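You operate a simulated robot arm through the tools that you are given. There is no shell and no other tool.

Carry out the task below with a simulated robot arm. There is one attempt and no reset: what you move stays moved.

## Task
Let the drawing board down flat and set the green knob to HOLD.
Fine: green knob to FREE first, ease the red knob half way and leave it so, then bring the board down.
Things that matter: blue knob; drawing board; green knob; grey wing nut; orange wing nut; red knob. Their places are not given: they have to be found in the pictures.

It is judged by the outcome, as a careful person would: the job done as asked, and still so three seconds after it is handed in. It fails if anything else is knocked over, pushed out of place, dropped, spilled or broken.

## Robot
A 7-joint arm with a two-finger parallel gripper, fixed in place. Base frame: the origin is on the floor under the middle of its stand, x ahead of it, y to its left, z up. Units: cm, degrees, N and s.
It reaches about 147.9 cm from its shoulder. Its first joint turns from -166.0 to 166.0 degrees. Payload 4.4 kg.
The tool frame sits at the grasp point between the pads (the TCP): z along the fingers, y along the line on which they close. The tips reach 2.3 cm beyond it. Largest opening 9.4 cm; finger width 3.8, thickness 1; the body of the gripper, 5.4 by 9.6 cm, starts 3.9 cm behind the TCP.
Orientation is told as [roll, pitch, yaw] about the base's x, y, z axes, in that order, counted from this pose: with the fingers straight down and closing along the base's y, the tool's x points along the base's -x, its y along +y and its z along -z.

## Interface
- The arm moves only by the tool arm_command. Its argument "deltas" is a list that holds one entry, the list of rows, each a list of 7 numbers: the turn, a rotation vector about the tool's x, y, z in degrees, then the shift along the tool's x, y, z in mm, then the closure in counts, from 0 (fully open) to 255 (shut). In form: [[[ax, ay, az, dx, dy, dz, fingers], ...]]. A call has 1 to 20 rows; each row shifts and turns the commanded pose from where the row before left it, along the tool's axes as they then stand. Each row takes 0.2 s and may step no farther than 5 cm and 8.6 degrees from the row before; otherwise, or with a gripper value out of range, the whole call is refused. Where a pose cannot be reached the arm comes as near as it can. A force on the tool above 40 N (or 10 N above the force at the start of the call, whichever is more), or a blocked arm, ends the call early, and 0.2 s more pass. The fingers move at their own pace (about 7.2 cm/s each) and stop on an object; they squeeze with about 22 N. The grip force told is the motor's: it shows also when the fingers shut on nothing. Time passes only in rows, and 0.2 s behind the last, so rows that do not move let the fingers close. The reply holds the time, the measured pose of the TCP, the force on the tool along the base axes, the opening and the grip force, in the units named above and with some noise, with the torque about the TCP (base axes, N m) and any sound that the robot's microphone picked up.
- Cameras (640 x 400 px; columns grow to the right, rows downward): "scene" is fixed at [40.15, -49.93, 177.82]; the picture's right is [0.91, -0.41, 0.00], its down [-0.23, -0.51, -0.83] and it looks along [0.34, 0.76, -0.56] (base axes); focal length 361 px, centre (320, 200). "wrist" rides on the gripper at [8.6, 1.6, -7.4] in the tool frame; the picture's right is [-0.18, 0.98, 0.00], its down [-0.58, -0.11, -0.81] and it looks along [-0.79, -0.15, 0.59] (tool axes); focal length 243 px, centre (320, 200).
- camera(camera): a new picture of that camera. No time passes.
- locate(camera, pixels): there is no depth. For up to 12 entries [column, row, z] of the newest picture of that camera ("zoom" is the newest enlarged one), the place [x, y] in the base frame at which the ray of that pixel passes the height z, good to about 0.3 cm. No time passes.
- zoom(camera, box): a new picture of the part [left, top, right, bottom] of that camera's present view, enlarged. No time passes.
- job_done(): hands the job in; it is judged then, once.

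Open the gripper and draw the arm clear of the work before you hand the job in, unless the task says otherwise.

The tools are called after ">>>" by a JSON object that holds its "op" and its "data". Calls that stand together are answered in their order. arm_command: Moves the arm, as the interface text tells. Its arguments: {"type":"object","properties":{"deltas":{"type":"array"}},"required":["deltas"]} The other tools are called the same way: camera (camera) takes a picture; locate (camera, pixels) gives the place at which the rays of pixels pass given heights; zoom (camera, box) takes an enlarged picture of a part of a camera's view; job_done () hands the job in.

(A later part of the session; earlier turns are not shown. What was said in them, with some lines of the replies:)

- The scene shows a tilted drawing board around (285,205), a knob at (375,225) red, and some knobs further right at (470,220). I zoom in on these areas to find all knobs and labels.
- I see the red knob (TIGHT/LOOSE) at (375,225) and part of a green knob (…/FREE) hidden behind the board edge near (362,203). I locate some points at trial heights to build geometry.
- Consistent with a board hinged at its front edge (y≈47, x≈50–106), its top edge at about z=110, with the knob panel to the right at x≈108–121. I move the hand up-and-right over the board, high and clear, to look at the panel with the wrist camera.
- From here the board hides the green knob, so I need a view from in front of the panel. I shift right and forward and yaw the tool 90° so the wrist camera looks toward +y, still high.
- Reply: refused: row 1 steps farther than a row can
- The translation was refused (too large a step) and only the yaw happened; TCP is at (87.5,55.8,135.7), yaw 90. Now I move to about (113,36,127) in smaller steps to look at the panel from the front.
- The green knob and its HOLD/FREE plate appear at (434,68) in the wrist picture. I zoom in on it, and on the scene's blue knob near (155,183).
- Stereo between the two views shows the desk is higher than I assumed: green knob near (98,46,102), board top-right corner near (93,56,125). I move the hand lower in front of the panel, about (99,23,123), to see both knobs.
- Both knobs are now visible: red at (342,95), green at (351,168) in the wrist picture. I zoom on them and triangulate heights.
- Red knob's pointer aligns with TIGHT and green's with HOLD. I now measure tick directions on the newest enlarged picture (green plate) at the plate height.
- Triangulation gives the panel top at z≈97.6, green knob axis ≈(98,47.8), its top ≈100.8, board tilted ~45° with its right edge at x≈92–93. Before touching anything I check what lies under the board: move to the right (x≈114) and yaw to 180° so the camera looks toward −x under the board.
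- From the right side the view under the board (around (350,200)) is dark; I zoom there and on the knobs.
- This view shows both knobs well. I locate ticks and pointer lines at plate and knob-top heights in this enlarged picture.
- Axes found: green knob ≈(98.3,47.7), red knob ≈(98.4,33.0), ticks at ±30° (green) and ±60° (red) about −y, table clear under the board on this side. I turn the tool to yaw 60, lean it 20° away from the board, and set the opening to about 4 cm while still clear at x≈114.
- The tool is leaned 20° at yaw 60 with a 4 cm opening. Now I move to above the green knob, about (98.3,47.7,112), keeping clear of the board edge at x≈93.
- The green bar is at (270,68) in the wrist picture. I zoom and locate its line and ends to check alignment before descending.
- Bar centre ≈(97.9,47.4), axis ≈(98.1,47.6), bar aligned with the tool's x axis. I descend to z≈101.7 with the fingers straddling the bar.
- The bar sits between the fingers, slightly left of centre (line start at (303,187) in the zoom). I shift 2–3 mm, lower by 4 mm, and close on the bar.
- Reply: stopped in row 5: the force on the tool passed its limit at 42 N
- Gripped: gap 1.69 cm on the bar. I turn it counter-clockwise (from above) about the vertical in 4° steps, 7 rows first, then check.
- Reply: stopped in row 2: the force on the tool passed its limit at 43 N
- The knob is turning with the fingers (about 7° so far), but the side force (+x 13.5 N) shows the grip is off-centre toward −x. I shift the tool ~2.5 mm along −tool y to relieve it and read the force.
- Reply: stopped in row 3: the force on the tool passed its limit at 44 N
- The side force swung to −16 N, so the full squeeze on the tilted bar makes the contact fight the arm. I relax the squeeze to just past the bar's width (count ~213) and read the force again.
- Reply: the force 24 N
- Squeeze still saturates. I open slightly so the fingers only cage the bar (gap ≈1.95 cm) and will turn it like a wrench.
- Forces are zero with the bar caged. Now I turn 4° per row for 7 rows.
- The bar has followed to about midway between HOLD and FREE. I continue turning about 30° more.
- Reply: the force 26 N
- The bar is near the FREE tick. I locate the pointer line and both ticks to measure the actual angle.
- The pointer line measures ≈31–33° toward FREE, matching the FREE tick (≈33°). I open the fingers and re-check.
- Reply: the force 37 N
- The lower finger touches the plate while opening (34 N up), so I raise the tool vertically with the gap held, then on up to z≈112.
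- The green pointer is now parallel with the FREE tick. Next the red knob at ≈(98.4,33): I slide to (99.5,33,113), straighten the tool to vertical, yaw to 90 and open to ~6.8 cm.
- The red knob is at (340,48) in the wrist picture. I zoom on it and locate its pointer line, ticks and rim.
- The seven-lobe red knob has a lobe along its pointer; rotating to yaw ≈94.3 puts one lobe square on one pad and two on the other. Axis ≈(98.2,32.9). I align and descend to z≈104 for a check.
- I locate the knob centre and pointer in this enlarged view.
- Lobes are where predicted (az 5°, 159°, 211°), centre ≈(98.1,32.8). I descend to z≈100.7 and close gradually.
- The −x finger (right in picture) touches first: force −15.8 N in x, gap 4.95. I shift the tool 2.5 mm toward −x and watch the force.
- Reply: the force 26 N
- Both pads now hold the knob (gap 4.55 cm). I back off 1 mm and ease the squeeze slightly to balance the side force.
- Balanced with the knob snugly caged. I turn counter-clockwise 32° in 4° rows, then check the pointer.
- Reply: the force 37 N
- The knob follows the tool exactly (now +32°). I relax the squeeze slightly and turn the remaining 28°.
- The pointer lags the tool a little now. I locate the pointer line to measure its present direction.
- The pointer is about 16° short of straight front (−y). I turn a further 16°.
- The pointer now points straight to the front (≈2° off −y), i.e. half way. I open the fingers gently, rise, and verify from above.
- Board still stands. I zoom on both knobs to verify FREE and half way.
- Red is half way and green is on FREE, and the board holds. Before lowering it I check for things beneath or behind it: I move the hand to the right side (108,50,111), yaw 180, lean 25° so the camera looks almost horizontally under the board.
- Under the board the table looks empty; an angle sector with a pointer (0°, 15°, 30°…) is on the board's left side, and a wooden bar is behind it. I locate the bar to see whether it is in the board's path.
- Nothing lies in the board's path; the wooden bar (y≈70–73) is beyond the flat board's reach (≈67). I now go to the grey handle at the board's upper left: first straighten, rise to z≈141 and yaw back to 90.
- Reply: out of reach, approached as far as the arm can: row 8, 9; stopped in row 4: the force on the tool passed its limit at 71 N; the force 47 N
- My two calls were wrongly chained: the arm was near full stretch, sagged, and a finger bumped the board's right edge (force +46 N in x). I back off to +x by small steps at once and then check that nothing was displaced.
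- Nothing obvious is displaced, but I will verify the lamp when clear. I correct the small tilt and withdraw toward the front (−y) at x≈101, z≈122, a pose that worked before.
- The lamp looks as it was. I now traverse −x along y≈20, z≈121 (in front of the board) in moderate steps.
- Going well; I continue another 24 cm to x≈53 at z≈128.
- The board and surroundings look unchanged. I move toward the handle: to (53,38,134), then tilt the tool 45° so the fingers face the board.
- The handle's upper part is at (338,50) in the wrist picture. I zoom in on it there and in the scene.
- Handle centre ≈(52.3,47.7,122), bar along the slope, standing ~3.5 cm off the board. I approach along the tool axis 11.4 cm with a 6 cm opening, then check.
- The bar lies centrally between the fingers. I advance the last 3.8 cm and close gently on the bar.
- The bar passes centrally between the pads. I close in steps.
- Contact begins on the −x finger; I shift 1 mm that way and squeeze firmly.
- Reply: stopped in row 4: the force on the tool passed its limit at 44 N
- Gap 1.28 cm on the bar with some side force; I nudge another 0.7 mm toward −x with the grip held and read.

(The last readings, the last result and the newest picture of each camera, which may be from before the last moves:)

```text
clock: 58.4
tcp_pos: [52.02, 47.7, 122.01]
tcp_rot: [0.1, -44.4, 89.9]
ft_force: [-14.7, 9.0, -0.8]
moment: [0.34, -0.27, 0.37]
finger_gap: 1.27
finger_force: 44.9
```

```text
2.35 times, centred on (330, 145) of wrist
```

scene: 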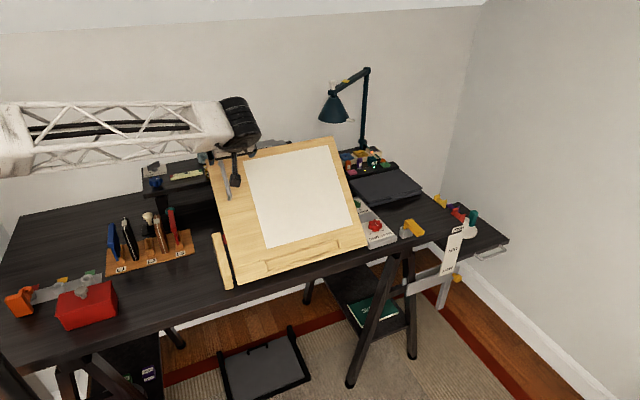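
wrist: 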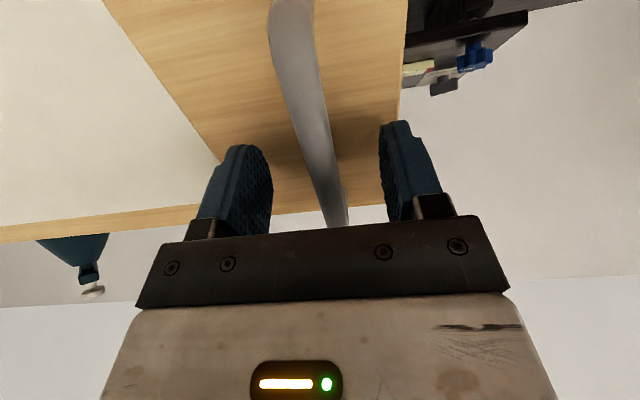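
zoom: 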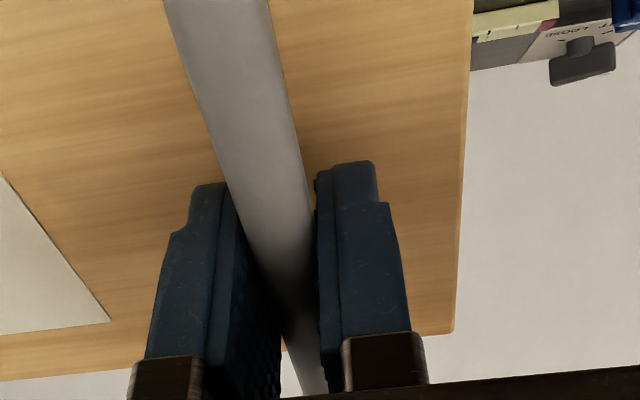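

The handle is held (gap 1.27, full grip). I start lowering along the hinge arc: 2° per row (tool z +11.3 mm, turn +2° about tool y), 4 rows first to see the forces.

>>> {"op": "arm_command", "data": {"deltas": [[[0, 2, 0, -1.3, 0, 11.3, 240], [0, 2, 0, -1.3, 0, 11.3, 240], [0, 2, 0, -1.3, 0, 11.3, 240], [0, 2, 0, -1.3, 0, 11.3, 240]]]}}

>>> {"op": "camera", "data": {"camera": "scene"}}

>>> {"op": "camera", "data": {"camera": "wrist"}}

```text
clock: 59.4
tcp_pos: [51.97, 51.01, 119.25]
tcp_rot: [-0.1, -36.5, 89.9]
ft_force: [-13.6, 26.0, 28.0]
moment: [-0.05, -0.16, 0.16]
finger_gap: 1.27
finger_force: 45.2
```

```text
taken
```

scene: 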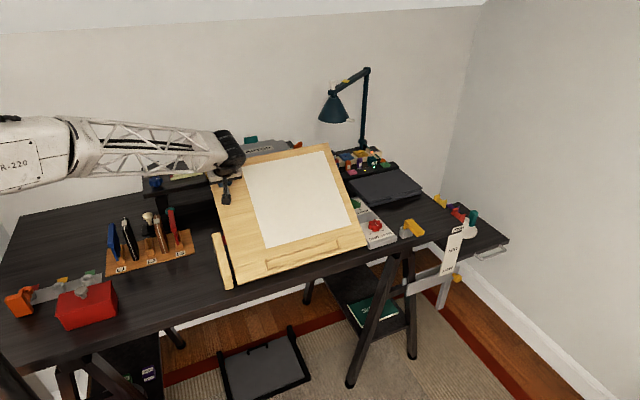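

```text
taken
```

wrist: 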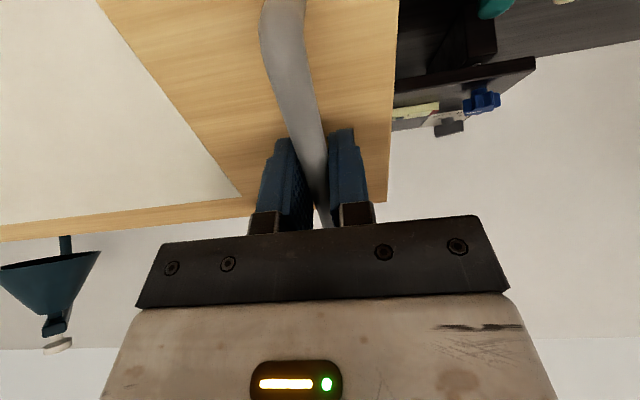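

The board follows (top corner now at (325,144)). The reaction (26,28 N) is mostly up-slope, so the true hinge is lower than assumed; I relieve by 2.5 mm up-slope and read again.

>>> {"op": "arm_command", "data": {"deltas": [[[0, 0, 0, -2.5, 0.7, 0, 240], [0, 0, 0, 0, 0, 0, 240]]]}}

```text
clock: 60.0
tcp_pos: [52.14, 51.24, 119.09]
tcp_rot: [0.1, -36.4, 89.8]
ft_force: [10.5, 6.8, 11.7]
moment: [-1.49, -0.46, 0.47]
finger_gap: 1.3
finger_force: 44.8
```

Forces dropped. I continue lowering with the corrected arc (tool x −2.2 mm, z +11.2 mm per 2°), 5 rows.

>>> {"op": "arm_command", "data": {"deltas": [[[0, 2, 0, -2.2, 0, 11.2, 240], [0, 2, 0, -2.2, 0, 11.2, 240], [0, 2, 0, -2.2, 0, 11.2, 240], [0, 2, 0, -2.2, 0, 11.2, 240], [0, 2, 0, -2.2, 0, 11.2, 240]]]}}

>>> {"op": "camera", "data": {"camera": "scene"}}

```text
clock: 60.9
tcp_pos: [52.04, 54.15, 115.88]
tcp_rot: [0.2, -29.0, 89.8]
ft_force: [15.8, 8.2, -8.8]
moment: [0.7, -0.38, 0.7]
finger_gap: 1.31
finger_force: 44.5
stopped in row 4: the force on the tool passed its limit at 43 N (the readings are from after the stop); the commanded pose is now the measured one
```

```text
taken
```

scene: 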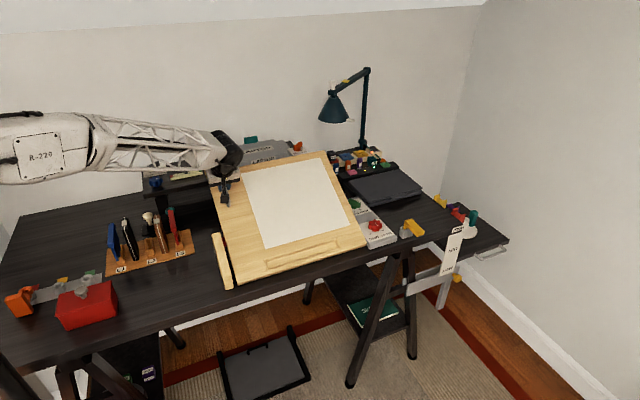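

The board is at about 29°. Refitting the arc gives a hinge near (29.7,96.6), radius ≈31. I continue more slowly: 1° per row (tool x −0.9, z +5.35 mm), 10 rows.

>>> {"op": "arm_command", "data": {"deltas": [[[0, 1, 0, -0.9, -0.3, 5.35, 240], [0, 1, 0, -0.9, -0.3, 5.35, 240], [0, 1, 0, -0.9, 0, 5.35, 240], [0, 1, 0, -0.9, 0, 5.35, 240], [0, 1, 0, -0.9, 0, 5.35, 240], [0, 1, 0, -0.9, 0, 5.35, 240], [0, 1, 0, -0.9, 0, 5.35, 240], [0, 1, 0, -0.9, 0, 5.35, 240], [0, 1, 0, -0.9, 0, 5.35, 240], [0, 1, 0, -0.9, 0, 5.35, 240]]]}}

>>> {"op": "camera", "data": {"camera": "scene"}}

```text
clock: 63.1
tcp_pos: [51.98, 56.92, 111.56]
tcp_rot: [0.2, -19.0, 89.8]
ft_force: [-0.4, -10.7, -9.1]
moment: [0.32, -0.2, 0.34]
finger_gap: 1.26
finger_force: 44.9
```

```text
taken
```

scene: 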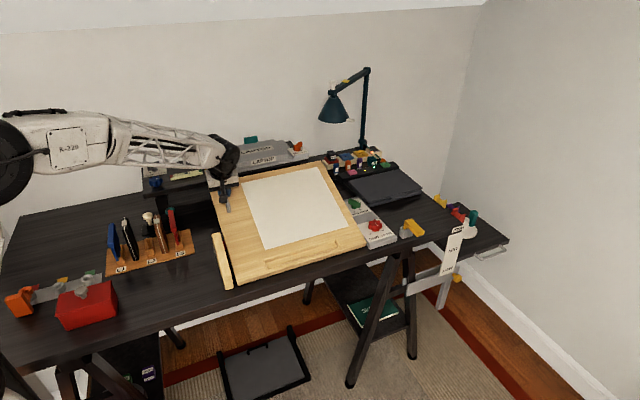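

Smooth, low forces (≈−10 N). Board at ≈19°. Continue another 10°.

>>> {"op": "arm_command", "data": {"deltas": [[[0, 1, 0, -0.5, 0, 5.3, 240], [0, 1, 0, -0.6, 0, 5.3, 240], [0, 1, 0, -0.7, 0, 5.3, 240], [0, 1, 0, -0.7, 0, 5.3, 240], [0, 1, 0, -0.7, 0, 5.3, 240], [0, 1, 0, -0.7, 0, 5.3, 240], [0, 1, 0, -0.7, 0, 5.3, 240], [0, 1, 0, -0.7, 0, 5.3, 240], [0, 1, 0, -0.7, 0, 5.3, 240], [0, 1, 0, -0.7, 0, 5.3, 240]]]}}

>>> {"op": "camera", "data": {"camera": "scene"}}

>>> {"op": "camera", "data": {"camera": "wrist"}}

```text
clock: 65.0
tcp_pos: [52.04, 58.81, 107.84]
tcp_rot: [0.1, -11.3, 89.9]
ft_force: [2.9, 10.5, -5.1]
moment: [-0.36, -0.05, 0.39]
finger_gap: 1.27
finger_force: 45.5
stopped in row 9: the force on the tool passed its limit at 42 N (the readings are from after the stop); the commanded pose is now the measured one
```

```text
taken
```

scene: 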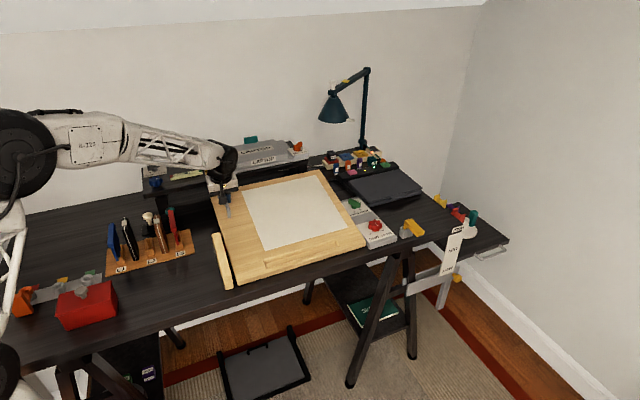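

```text
taken
```

wrist: 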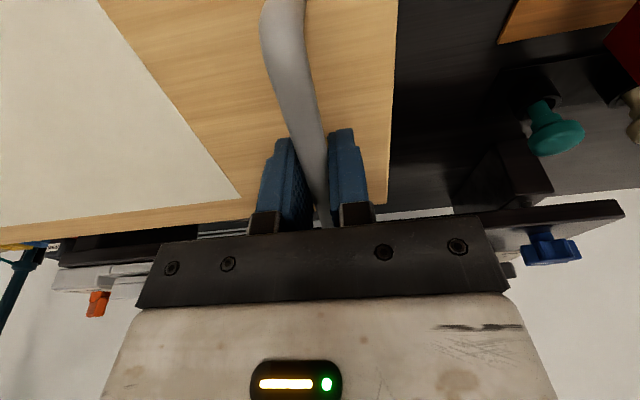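

Board at ≈11°. I continue with slightly more up-slope shift, 8 more degrees.

>>> {"op": "arm_command", "data": {"deltas": [[[0, 1, 0, -1.2, 0, 5.3, 240], [0, 1, 0, -0.9, 0, 5.3, 240], [0, 1, 0, -0.9, 0, 5.3, 240], [0, 1, 0, -0.9, 0, 5.3, 240], [0, 1, 0, -0.9, 0, 5.3, 240], [0, 1, 0, -0.9, 0, 5.3, 240], [0, 1, 0, -0.9, 0, 5.3, 240], [0, 1, 0, -0.9, 0, 5.3, 240]]]}}

>>> {"op": "camera", "data": {"camera": "scene"}}

>>> {"op": "zoom", "data": {"camera": "scene", "box": [200, 140, 390, 300]}}

```text
clock: 66.8
tcp_pos: [52.05, 60.14, 103.73]
tcp_rot: [0.0, -3.3, 89.8]
ft_force: [-6.8, 23.7, 4.2]
moment: [-0.01, -0.03, 0.27]
finger_gap: 1.28
finger_force: 45.2
```

```text
taken
```

scene: 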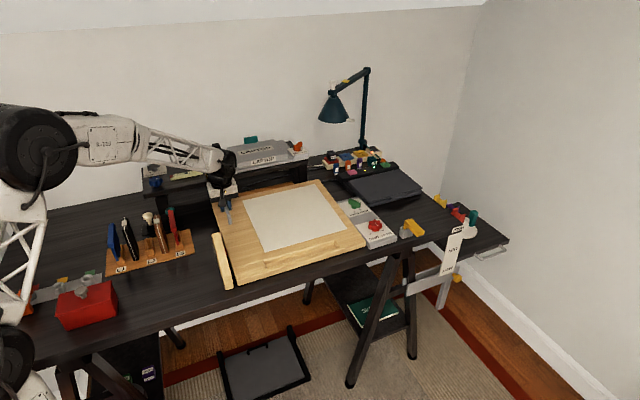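

```text
2.50 times, centred on (295, 220) of scene
```

zoom: 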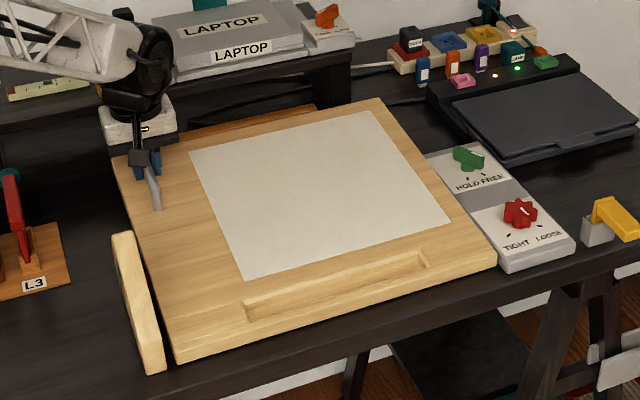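

Nearly flat (≈3°). I relieve the +y force slightly and continue the last degrees, expecting contact with the table.

>>> {"op": "arm_command", "data": {"deltas": [[[0, 1, 0, -2, 0, 5.3, 240], [0, 1, 0, -1, 0, 5.3, 240], [0, 1, 0, -0.9, 0, 5.3, 240], [0, 0.5, 0, -0.4, 0, 3, 240], [0, 0, 0, 0, 0, 2, 240]]]}}

>>> {"op": "camera", "data": {"camera": "scene"}}

>>> {"op": "zoom", "data": {"camera": "scene", "box": [200, 140, 390, 300]}}

```text
clock: 68.0
tcp_pos: [51.98, 60.55, 101.76]
tcp_rot: [0.0, 0.4, 89.9]
ft_force: [-8.7, 7.4, 5.4]
moment: [-1.55, 0.0, 0.26]
finger_gap: 1.3
finger_force: 45.0
```

```text
taken
```

scene: 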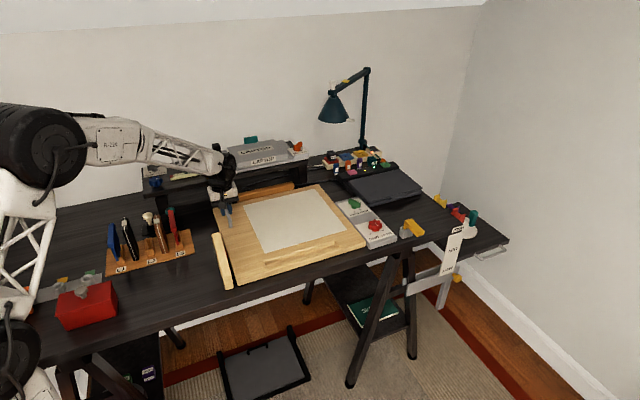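

```text
2.50 times, centred on (295, 220) of scene
```

zoom: 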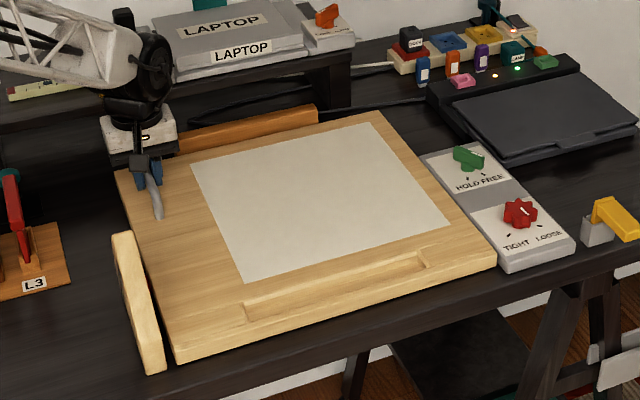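

It looks flat. I press down a few more millimetres to see whether it is firmly seated.

>>> {"op": "arm_command", "data": {"deltas": [[[0, 0, 0, 0, 0, 2, 240], [0, 0, 0, 0, 0, 2, 240], [0, 0, 0, 0, 0, 0, 240]]]}}

```text
clock: 68.8
tcp_pos: [51.89, 60.66, 101.32]
tcp_rot: [0.0, 0.2, 89.8]
ft_force: [-11.5, 15.7, 12.0]
moment: [-0.42, 0.01, 0.24]
finger_gap: 1.25
finger_force: 45.5
```

It still moved freely (z 101.76→101.32), so it is not yet seated. I keep pressing in 2 mm steps.

>>> {"op": "arm_command", "data": {"deltas": [[[0, 0, 0, -1.0, 0, 2, 240], [0, 0, 0, 0, 0, 2, 240], [0, 0, 0, 0, 0, 2, 240], [0, 0, 0, 0, 0, 2, 240], [0, 0, 0, 0, 0, 0, 240]]]}}

>>> {"op": "camera", "data": {"camera": "wrist"}}

>>> {"op": "zoom", "data": {"camera": "scene", "box": [200, 140, 390, 300]}}

```text
clock: 69.2
tcp_pos: [52.04, 60.51, 101.41]
tcp_rot: [0.0, 0.0, 89.9]
ft_force: [-10.7, -9.2, 4.8]
moment: [-0.29, 0.07, 0.23]
finger_gap: 1.27
finger_force: 44.9
stopped in row 2: the force on the tool passed its limit at 45 N (the readings are from after the stop); the commanded pose is now the measured one
```

```text
taken
```

wrist: 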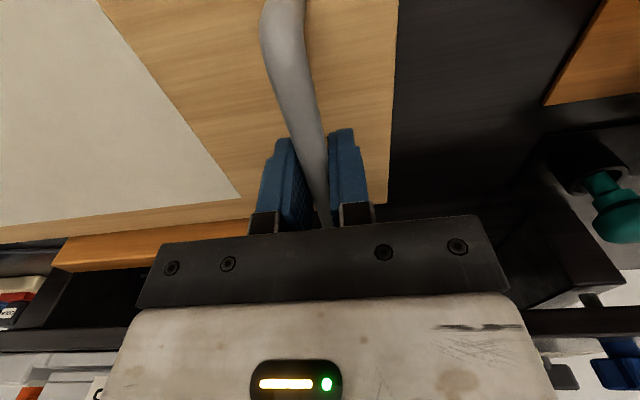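

```text
2.50 times, centred on (295, 220) of scene
```

zoom: 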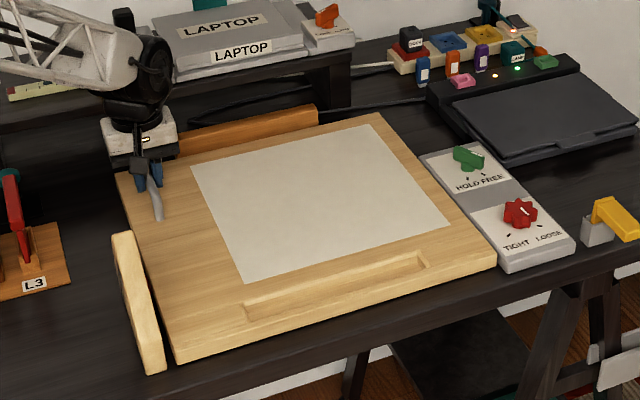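

Now pressing stops firmly (45 N) at z≈101.4: the board is seated, spanning y≈28–67 at table level. I release the handle and look whether it stays.

>>> {"op": "arm_command", "data": {"deltas": [[[0, 0, 0, 0, 0, 0, 215], [0, 0, 0, 0, 0, 0, 190], [0, 0, 0, 0, 0, 0, 150], [0, 0, 0, 0, 0, 0, 110], [0, 0, 0, 0, 0, 0, 90]]]}}

>>> {"op": "zoom", "data": {"camera": "scene", "box": [200, 140, 390, 300]}}

>>> {"op": "camera", "data": {"camera": "wrist"}}

```text
clock: 70.4
tcp_pos: [51.98, 60.58, 101.23]
tcp_rot: [-0.1, 0.3, 90.0]
ft_force: [-0.2, 0.4, -0.3]
moment: [-0.01, -0.02, 0.0]
finger_gap: 6.07
finger_force: 0.1
```

```text
2.50 times, centred on (295, 220) of scene
```

zoom: 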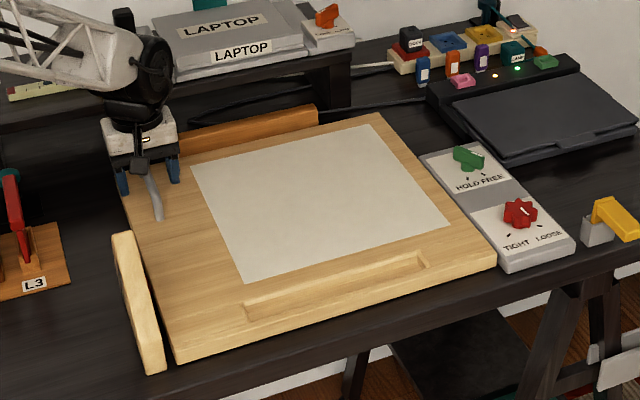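

```text
taken
```

wrist: 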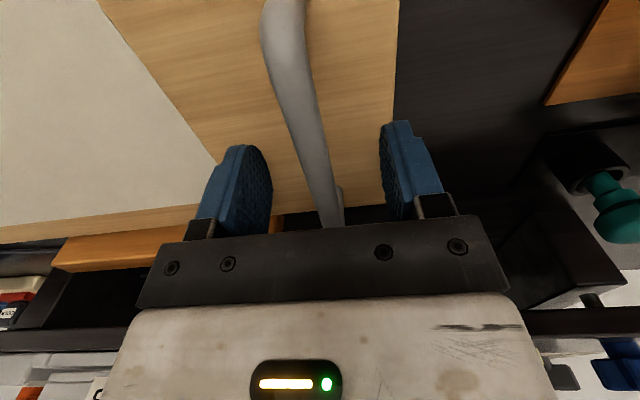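

Released; the board stays. I lift straight up off the handle, then move clear toward the front.

>>> {"op": "arm_command", "data": {"deltas": [[[0, 0, 0, 0, 0, -30, 90], [0, 0, 0, 0, 0, -45, 90], [0, 0, 0, 0, 0, -45, 60], [0, 0, 0, 0, 0, -45, 0], [0, 0, 0, 40, 0, 0, 0], [0, 0, 0, 40, 0, 0, 0], [0, 0, 0, 40, 0, 0, 0], [0, 0, 0, 40, 0, 0, 0], [0, 0, 0, 40, 0, 0, 0]]]}}

>>> {"op": "camera", "data": {"camera": "scene"}}

>>> {"op": "camera", "data": {"camera": "wrist"}}

```text
clock: 72.4
tcp_pos: [52.07, 40.73, 117.76]
tcp_rot: [0.1, 0.2, 89.9]
ft_force: [0.4, -0.9, 0.6]
moment: [0.0, -0.04, 0.01]
finger_gap: 9.41
finger_force: 0.0
```

```text
taken
```

scene: 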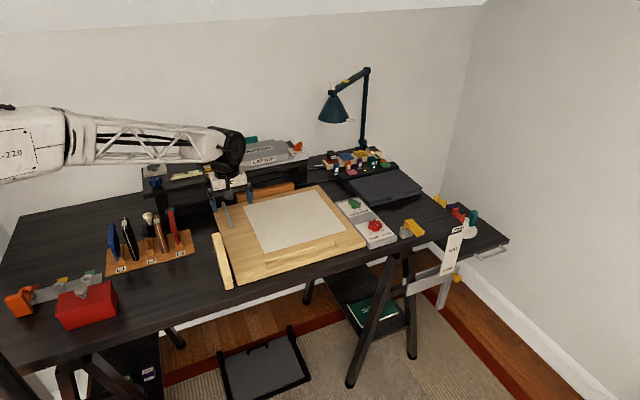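

```text
taken
```

wrist: 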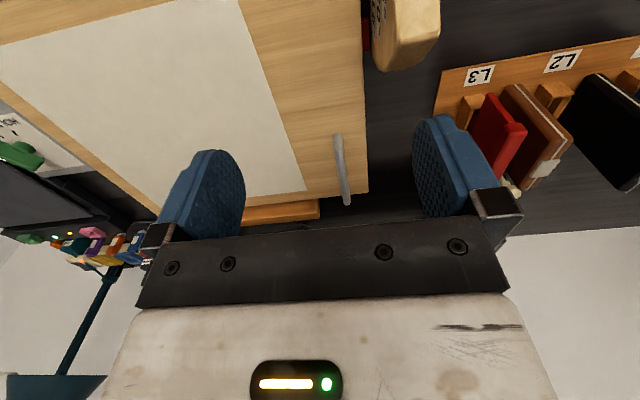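

The board lies flat; the left sector with a red pointer is at (390,35). I zoom on it to confirm 0°, and check the board's rear edge.

>>> {"op": "zoom", "data": {"camera": "wrist", "box": [340, 0, 460, 80]}}

>>> {"op": "zoom", "data": {"camera": "scene", "box": [200, 220, 260, 295]}}

>>> {"op": "locate", "data": {"camera": "wrist", "pixels": [[368, 192, 98.5], [368, 192, 99], [363, 60, 98.5], [363, 60, 99]]}}

```text
5.00 times, centred on (400, 40) of wrist
```

zoom: 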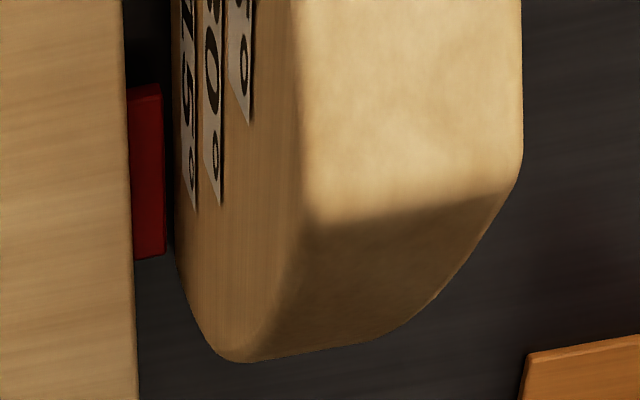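

```text
5.33 times, centred on (230, 258) of scene
```

zoom: 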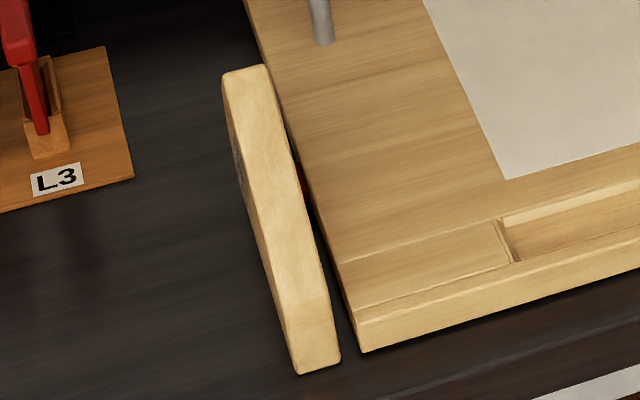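

```text
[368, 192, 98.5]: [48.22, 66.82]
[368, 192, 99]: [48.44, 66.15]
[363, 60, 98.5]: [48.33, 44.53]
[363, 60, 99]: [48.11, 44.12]
```

The red pointer and edges show the board flat. Next I travel to above the green knob (98,47.5,117) and yaw to 121 to match the bar at FREE.

>>> {"op": "arm_command", "data": {"deltas": [[[0, 0, 0, -6.3, -41.5, 0, 40], [0, 0, 0, -6.3, -41.5, 0, 80], [0, 0, 0, -6.3, -41.5, 0, 130], [0, 0, 0, -6.3, -41.5, 0, 150], [0, 0, 0, -6.3, -41.5, 0, 150], [0, 0, 0, -6.3, -41.5, 0, 150], [0, 0, 0, -6.3, -41.5, 0, 150], [0, 0, 0, -6.3, -41.5, 0, 150], [0, 0, 0, -6.3, -41.5, 0, 150], [0, 0, 0, -6.3, -41.5, 0, 150], [0, 0, 0, -6.3, -41.5, 0, 150], [0, 0, -7.75, 0, 0, 0, 150], [0, 0, -7.75, 0, 0, 0, 150], [0, 0, -7.75, 0, 0, 0, 150], [0, 0, -7.75, 0, 0, 0, 150]]]}}

>>> {"op": "camera", "data": {"camera": "scene"}}

>>> {"op": "camera", "data": {"camera": "wrist"}}

```text
clock: 75.6
tcp_pos: [97.8, 47.58, 117.83]
tcp_rot: [0.1, 0.1, 121.0]
ft_force: [-0.1, 0.3, 0.4]
moment: [0.0, 0.0, 0.0]
finger_gap: 3.86
finger_force: 0.1
```

```text
taken
```

scene: 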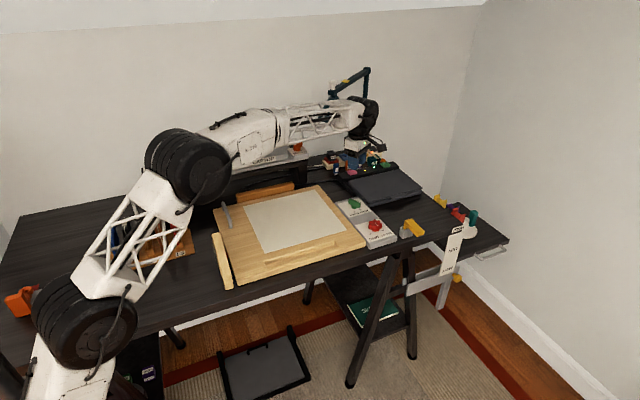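

```text
taken
```

wrist: 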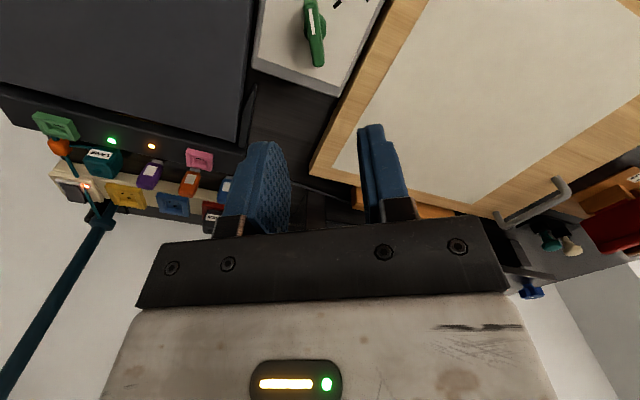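

Over the green knob. I descend to z≈106 with a slight centring shift and look again.

>>> {"op": "arm_command", "data": {"deltas": [[[0, 0, 0, 0.9, -1, 39, 150], [0, 0, 0, 0.9, -1, 39, 150], [0, 0, 0, 0.9, -1, 39, 150]]]}}

>>> {"op": "camera", "data": {"camera": "wrist"}}

>>> {"op": "zoom", "data": {"camera": "wrist", "box": [230, 40, 410, 200]}}

>>> {"op": "locate", "data": {"camera": "zoom", "pixels": [[320, 200, 100.8]]}}

```text
clock: 76.4
tcp_pos: [98.03, 47.42, 106.05]
tcp_rot: [0.0, 0.2, 120.9]
ft_force: [0.7, -0.2, 0.3]
moment: [0.0, 0.0, 0.0]
finger_gap: 3.87
finger_force: 0.0
```

```text
taken
```

wrist: 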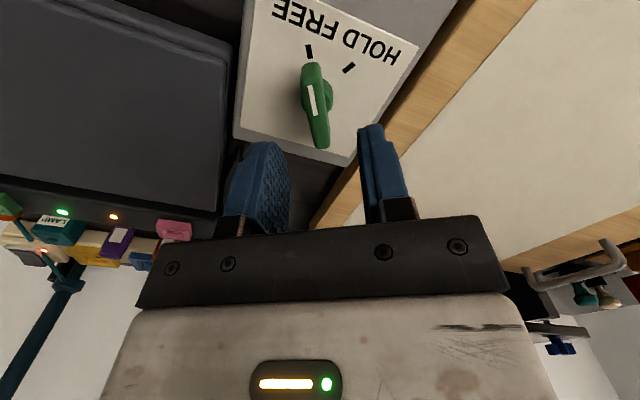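

```text
2.50 times, centred on (320, 120) of wrist
```

zoom: 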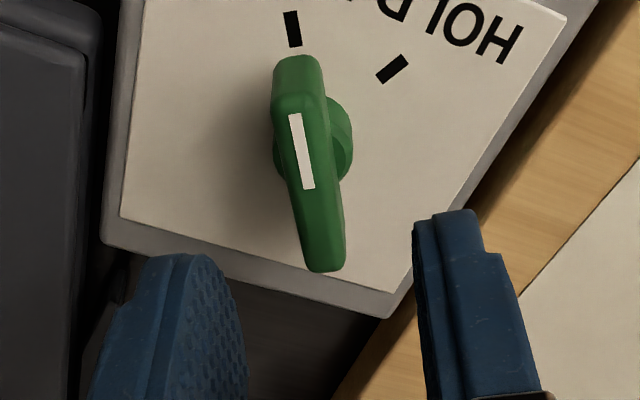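

```text
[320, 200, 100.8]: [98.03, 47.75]
```

I locate the bar's pointer line and ends in this view.

>>> {"op": "locate", "data": {"camera": "zoom", "pixels": [[308, 187, 100.8], [294, 115, 100.8], [298, 58, 100.3], [325, 268, 100.3], [292, 30, 97.6], [392, 68, 97.6]]}}

```text
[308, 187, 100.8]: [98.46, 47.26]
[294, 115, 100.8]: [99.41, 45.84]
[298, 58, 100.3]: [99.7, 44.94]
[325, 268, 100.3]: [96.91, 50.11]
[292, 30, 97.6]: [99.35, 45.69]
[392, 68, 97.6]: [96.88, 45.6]
```

Bar centre ≈(98.3,47.5), angle matches. I descend to z≈100.5 with a 2.5 mm centring shift, fingers straddling the bar.

>>> {"op": "arm_command", "data": {"deltas": [[[0, 0, 0, 0.5, -2.5, 25, 150], [0, 0, 0, 0, 0, 20, 150], [0, 0, 0, 0, 0, 10, 150]]]}}

>>> {"op": "zoom", "data": {"camera": "wrist", "box": [220, 60, 420, 240]}}

```text
clock: 77.2
tcp_pos: [98.41, 47.66, 100.53]
tcp_rot: [0.2, 0.1, 120.9]
ft_force: [0.7, -0.7, 0.3]
moment: [0.0, 0.02, 0.01]
finger_gap: 3.88
finger_force: 0.1
```

```text
2.22 times, centred on (320, 150) of wrist
```

zoom: 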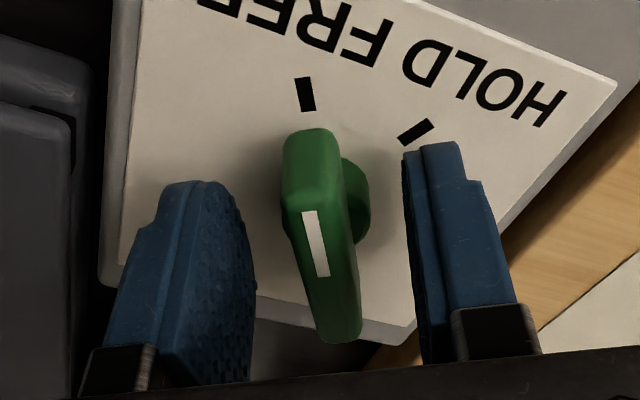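

The bar is centred between the pads. I close gradually until it is caged.

>>> {"op": "arm_command", "data": {"deltas": [[[0, 0, 0, 0, 0, 0, 180], [0, 0, 0, 0, 0, 0, 200], [0, 0, 0, 0, 0, 0, 210], [0, 0, 0, 0, 0, 0, 215], [0, 0, 0, 0, 0, 0, 215]]]}}

>>> {"op": "zoom", "data": {"camera": "wrist", "box": [220, 60, 420, 240]}}

```text
clock: 78.4
tcp_pos: [98.29, 47.63, 100.59]
tcp_rot: [0.1, 0.1, 120.9]
ft_force: [-13.9, -7.3, 1.6]
moment: [-0.23, 0.29, 0.08]
finger_gap: 2.16
finger_force: 7.7
```

```text
2.22 times, centred on (320, 150) of wrist
```

zoom: 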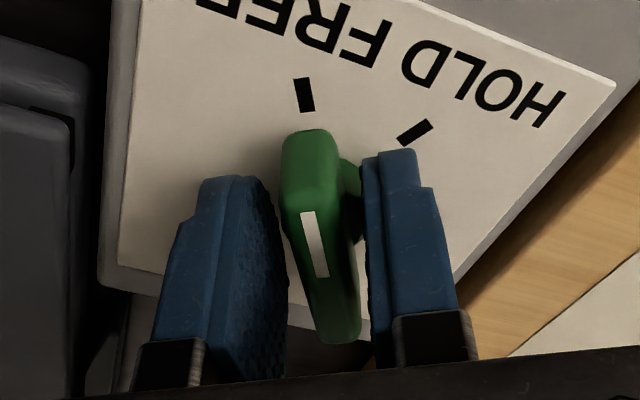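

The right-hand (−x side) finger touches first; I shift 2.5 mm that way along tool y and re-read.

>>> {"op": "arm_command", "data": {"deltas": [[[0, 0, 0, 0, 1.3, 0, 213], [0, 0, 0, 0, 1.2, 0, 213], [0, 0, 0, 0, 0, 0, 213]]]}}

```text
clock: 79.0
tcp_pos: [98.21, 47.55, 100.6]
tcp_rot: [-0.1, 0.3, 120.9]
ft_force: [15.5, 7.9, -5.6]
moment: [0.2, -0.35, -0.08]
finger_gap: 2.12
finger_force: 45.1
stopped in row 2: the force on the tool passed its limit at 48 N (the readings are from after the stop); the commanded pose is now the measured one
```

Gap 2.12 with full squeeze suggests the pad tips grip the round stem below the bar. I open a little, raise 8 mm so only the bar is between the pads, and close again gently.

>>> {"op": "arm_command", "data": {"deltas": [[[0, 0, 0, 0, 0, 0, 185], [0, 0, 0, 0, 0, 0, 180], [0, 0, 0, 0, 0, -4, 180], [0, 0, 0, 0, 0, -4, 180], [0, 0, 0, 0, 0, 0, 200], [0, 0, 0, 0, 0, 0, 208], [0, 0, 0, 0, 0, 0, 212], [0, 0, 0, 0, 0, 0, 212]]]}}

>>> {"op": "zoom", "data": {"camera": "wrist", "box": [220, 60, 420, 240]}}

```text
clock: 80.8
tcp_pos: [98.29, 47.62, 101.43]
tcp_rot: [0.0, 0.1, 120.9]
ft_force: [-0.3, 0.8, 0.6]
moment: [-0.03, -0.02, -0.01]
finger_gap: 1.6
finger_force: 0.0
```

```text
2.22 times, centred on (320, 150) of wrist
```

zoom: 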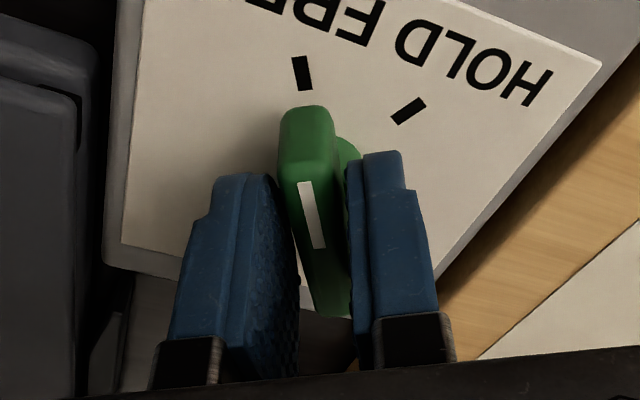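

Now the bar is caged with a 1.6 cm gap and zero force. I turn clockwise (toward HOLD) 4° per row for 8 rows.

>>> {"op": "arm_command", "data": {"deltas": [[[0, 0, 4, 0, 0, 0, 214], [0, 0, 4, 0, 0, 0, 214], [0, 0, 4, 0, 0, 0, 214], [0, 0, 4, 0, 0, 0, 214], [0, 0, 4, 0, 0, 0, 214], [0, 0, 4, 0, 0, 0, 214], [0, 0, 4, 0, 0, 0, 214], [0, 0, 4, 0, 0, 0, 214]]]}}

>>> {"op": "zoom", "data": {"camera": "wrist", "box": [220, 60, 420, 240]}}

```text
clock: 82.6
tcp_pos: [98.22, 47.47, 101.41]
tcp_rot: [-0.1, 0.1, 88.8]
ft_force: [-4.2, -0.7, -0.7]
moment: [-0.05, 0.08, 0.01]
finger_gap: 1.74
finger_force: 2.4
```

```text
2.22 times, centred on (320, 150) of wrist
```

zoom: 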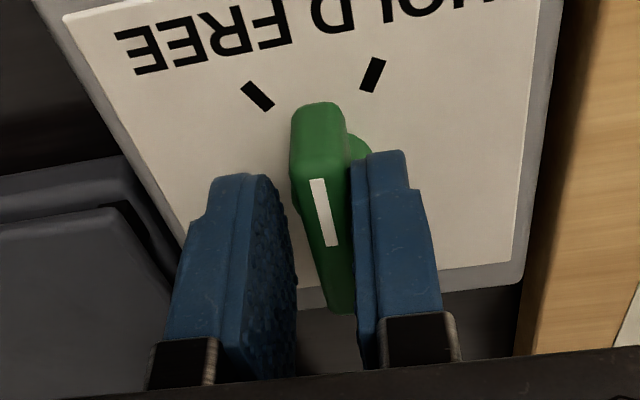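

Turning well, about midway. I continue another 32°.

>>> {"op": "arm_command", "data": {"deltas": [[[0, 0, 4, 0, 0, 0, 214], [0, 0, 4, 0, 0, 0, 214], [0, 0, 4, 0, 0, 0, 214], [0, 0, 4, 0, 0, 0, 214], [0, 0, 4, 0, 0, 0, 214], [0, 0, 4, 0, 0, 0, 214], [0, 0, 4, 0, 0, 0, 214], [0, 0, 4, 0, 0, 0, 214]]]}}

>>> {"op": "zoom", "data": {"camera": "wrist", "box": [220, 60, 420, 240]}}

```text
clock: 84.4
tcp_pos: [98.25, 47.6, 101.34]
tcp_rot: [-0.2, 0.0, 56.9]
ft_force: [-15.7, 2.2, 0.0]
moment: [0.0, 0.33, 0.31]
finger_gap: 2.16
finger_force: 7.5
```

```text
2.22 times, centred on (320, 150) of wrist
```

zoom: 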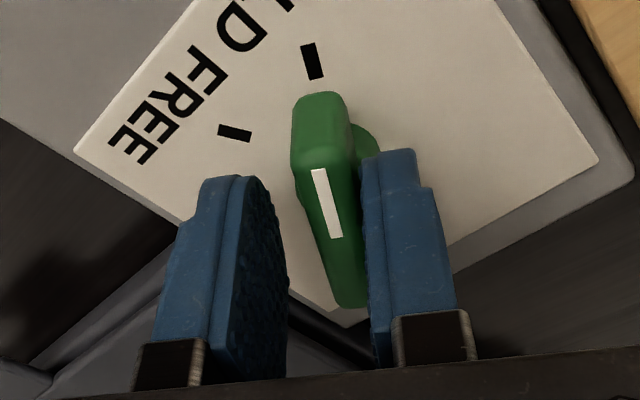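

The bar is close to the HOLD tick. I measure its direction.

>>> {"op": "locate", "data": {"camera": "zoom", "pixels": [[336, 237, 100.8], [318, 170, 100.8], [318, 78, 97.6], [308, 45, 97.6], [219, 127, 97.6], [251, 139, 97.6], [316, 93, 100.3], [350, 305, 100.3]]}}

```text
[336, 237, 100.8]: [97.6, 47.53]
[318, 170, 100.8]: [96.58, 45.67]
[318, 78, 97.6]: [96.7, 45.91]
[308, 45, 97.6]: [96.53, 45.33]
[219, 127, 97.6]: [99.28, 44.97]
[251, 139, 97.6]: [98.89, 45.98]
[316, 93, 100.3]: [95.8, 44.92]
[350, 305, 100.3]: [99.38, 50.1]
```

About 29–35°, i.e. at HOLD. I release the fingers, rise and compare the pointer with the tick.

>>> {"op": "arm_command", "data": {"deltas": [[[0, 0, 0, 0, 0, 0, 190], [0, 0, 0, 0, 0, 0, 165], [0, 0, 0, 0, 0, 0, 150], [0, 0, 0, 0, 0, -20, 150], [0, 0, 0, 0, 0, -40, 150], [0, 0, 0, 0, 0, -40, 150]]]}}

>>> {"op": "camera", "data": {"camera": "wrist"}}

>>> {"op": "zoom", "data": {"camera": "wrist", "box": [220, 0, 360, 120]}}

>>> {"op": "zoom", "data": {"camera": "scene", "box": [320, 180, 410, 260]}}

```text
clock: 85.8
tcp_pos: [98.39, 47.47, 111.38]
tcp_rot: [-0.1, 0.0, 56.8]
ft_force: [-0.3, 0.0, -1.3]
moment: [0.02, 0.01, -0.01]
finger_gap: 3.88
finger_force: 0.0
```

```text
taken
```

wrist: 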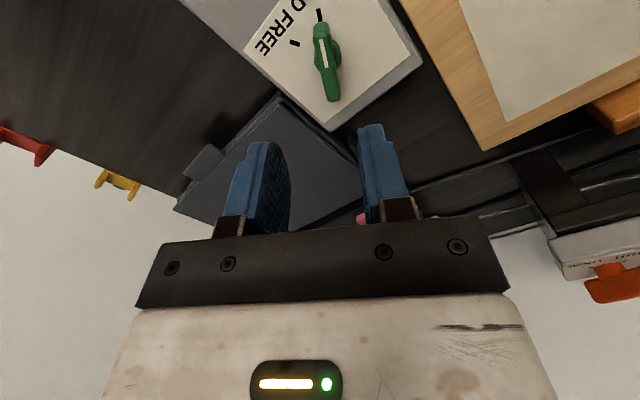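

```text
3.33 times, centred on (290, 60) of wrist
```

zoom: 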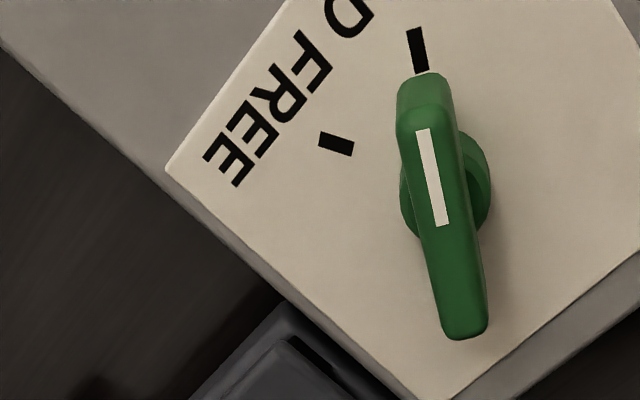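

```text
5.00 times, centred on (365, 220) of scene
```

zoom: 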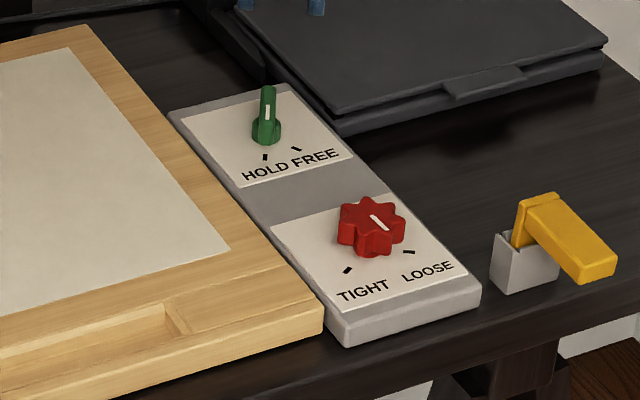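

Green's pointer is parallel to the HOLD tick and red is still half way. I move off to the right and look along the board's edge once more to confirm it lies fully flat.

>>> {"op": "arm_command", "data": {"deltas": [[[0, 0, 0, -10.6, -31.3, -3.3, 100], [0, 0, 0, -10.6, -31.3, -3.3, 50], [0, 0, 0, -10.6, -31.3, -3.3, 0], [0, 0, -8.5, 0, 0, 0, 0], [0, 0, -8.5, 0, 0, 0, 0], [0, 0, -8.5, 0, 0, 0, 0], [0, 0, -8.5, 0, 0, 0, 0], [0, 0, -8.5, 0, 0, 0, 0], [0, 0, -8.5, 0, 0, 0, 0], [0, 0, -8.5, 0, 0, 0, 0], [0, 0, -8.5, 0, 0, 0, 0], [0, 0, -8.5, 0, 0, 0, 0], [0, 0, -8.5, 0, 0, 0, 0], [0, 0, -8.5, 0, 0, 0, 0], [0, 0, -8.5, 0, 0, 0, 0], [0, 0, -8.5, 0, 0, 0, 0], [0, 0, -8.5, 0, 0, 0, 0]]]}}

>>> {"op": "camera", "data": {"camera": "wrist"}}

>>> {"op": "camera", "data": {"camera": "scene"}}

```text
clock: 89.4
tcp_pos: [107.83, 45.16, 112.47]
tcp_rot: [0.1, 0.3, 175.9]
ft_force: [0.0, -1.0, -0.7]
moment: [-0.02, -0.02, 0.03]
finger_gap: 9.39
finger_force: 0.1
```

```text
taken
```

wrist: 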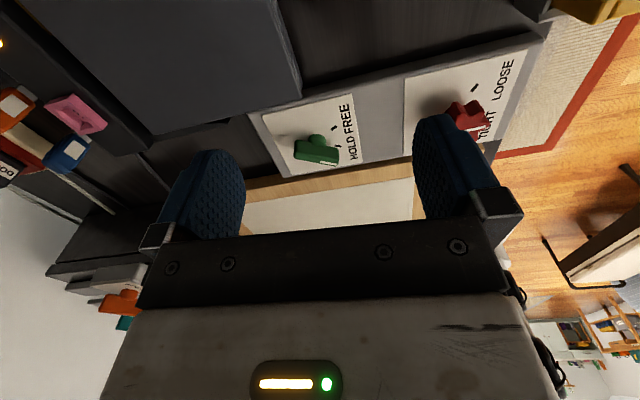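

```text
taken
```

scene: 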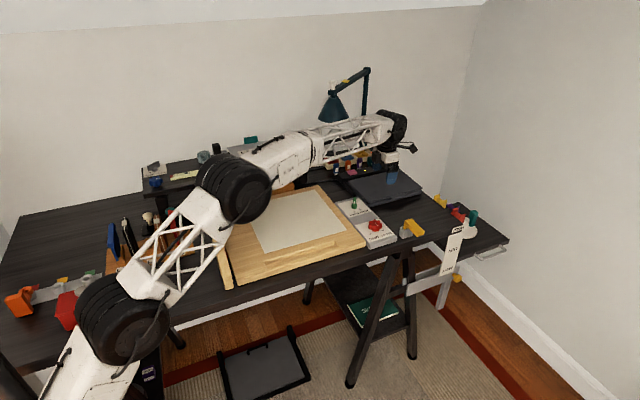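

I zoom on the board's right edge between the fingers and on the two knobs.

>>> {"op": "zoom", "data": {"camera": "wrist", "box": [230, 90, 430, 230]}}

>>> {"op": "locate", "data": {"camera": "wrist", "pixels": [[245, 180, 98.7], [410, 160, 98.7], [244, 234, 98.7], [412, 220, 98.7]]}}

>>> {"op": "zoom", "data": {"camera": "scene", "box": [200, 160, 400, 300]}}

```text
2.86 times, centred on (330, 160) of wrist
```

zoom: 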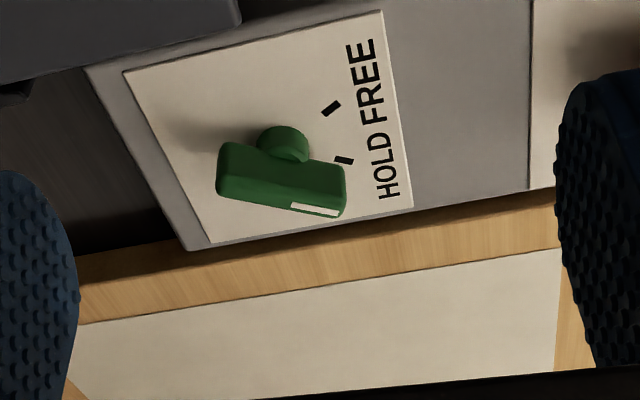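

```text
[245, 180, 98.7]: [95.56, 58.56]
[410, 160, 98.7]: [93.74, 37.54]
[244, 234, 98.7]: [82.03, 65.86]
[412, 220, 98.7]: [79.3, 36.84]
```

```text
2.86 times, centred on (300, 230) of scene
```

zoom: 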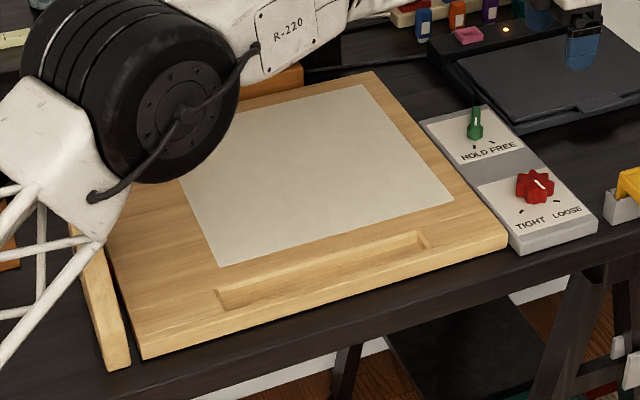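

The board's lower edge meets the table along its rear with no gap, green is at HOLD and red half way. I draw the open hand back and up, clear of the panel and board.

>>> {"op": "arm_command", "data": {"deltas": [[[0, 0, 0, -7, 40, -15, 0], [0, 0, 0, -7, 40, -15, 0], [0, 0, 0, -7, 40, -15, 0], [0, 0, 0, -7, 40, -15, 0], [0, 0, 0, -7, 40, -15, 0], [0, 0, 0, -7, 40, -15, 0]]]}}

>>> {"op": "camera", "data": {"camera": "scene"}}

>>> {"op": "zoom", "data": {"camera": "scene", "box": [200, 140, 420, 300]}}

```text
clock: 90.8
tcp_pos: [101.91, 21.55, 121.39]
tcp_rot: [0.1, 0.0, 176.0]
ft_force: [0.5, -0.1, -0.7]
moment: [0.03, -0.01, 0.01]
finger_gap: 9.41
finger_force: 0.1
```

```text
taken
```

scene: 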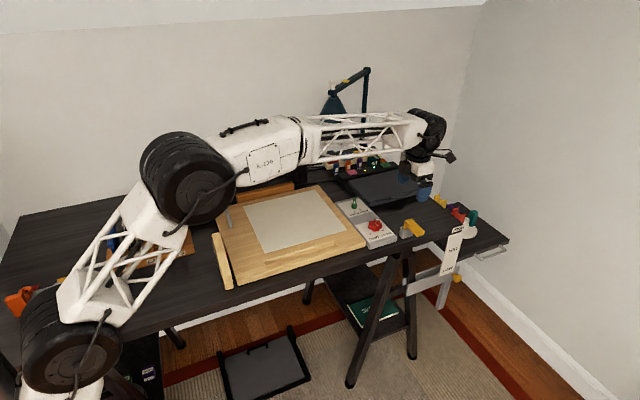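

```text
2.50 times, centred on (310, 220) of scene
```

zoom: 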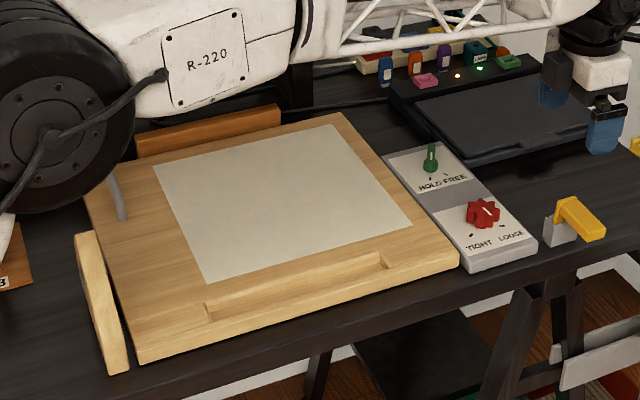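

The board lies flat and stays, the green knob is on HOLD, red half way, the gripper is open and clear, and nothing else appears moved. I hand the job in.

>>> {"op": "job_done", "data": {}}

```text
The job is handed in.
```

The drawing board is flat on the table and the green knob is back on HOLD. I have handed the job in.

1. **Green to FREE:** I turned the green knob from HOLD to FREE and checked its pointer against the FREE tick.
2. **Red half way:** I eased the red knob until its pointer was midway between TIGHT and LOOSE, within about 2°. It was still there in the last pictures.
3. **Board down:** I gripped the grey handle and lowered the board slowly along its hinge arc until it would go no further. It stayed put when I let go, and its edge meets the table with no gap.
4. **Green to HOLD:** I turned the green knob back, and its pointer lines up with the HOLD tick.

**One bump on the way:** while I was crossing to the handle, a finger hit the board's right edge, peaking at about 71 N. I had sent two moves together instead of checking the first. I backed off straight away, and pictures afterwards showed the board and lamp where they had been.

The blue knob and both wing nuts were not touched. At the end the gripper was open and in front of the knob panel, clear of the work. In the last pictures nothing in view had moved, but the arm hid the left end of the desk; that end looked undisturbed in the picture taken just after the board went down.
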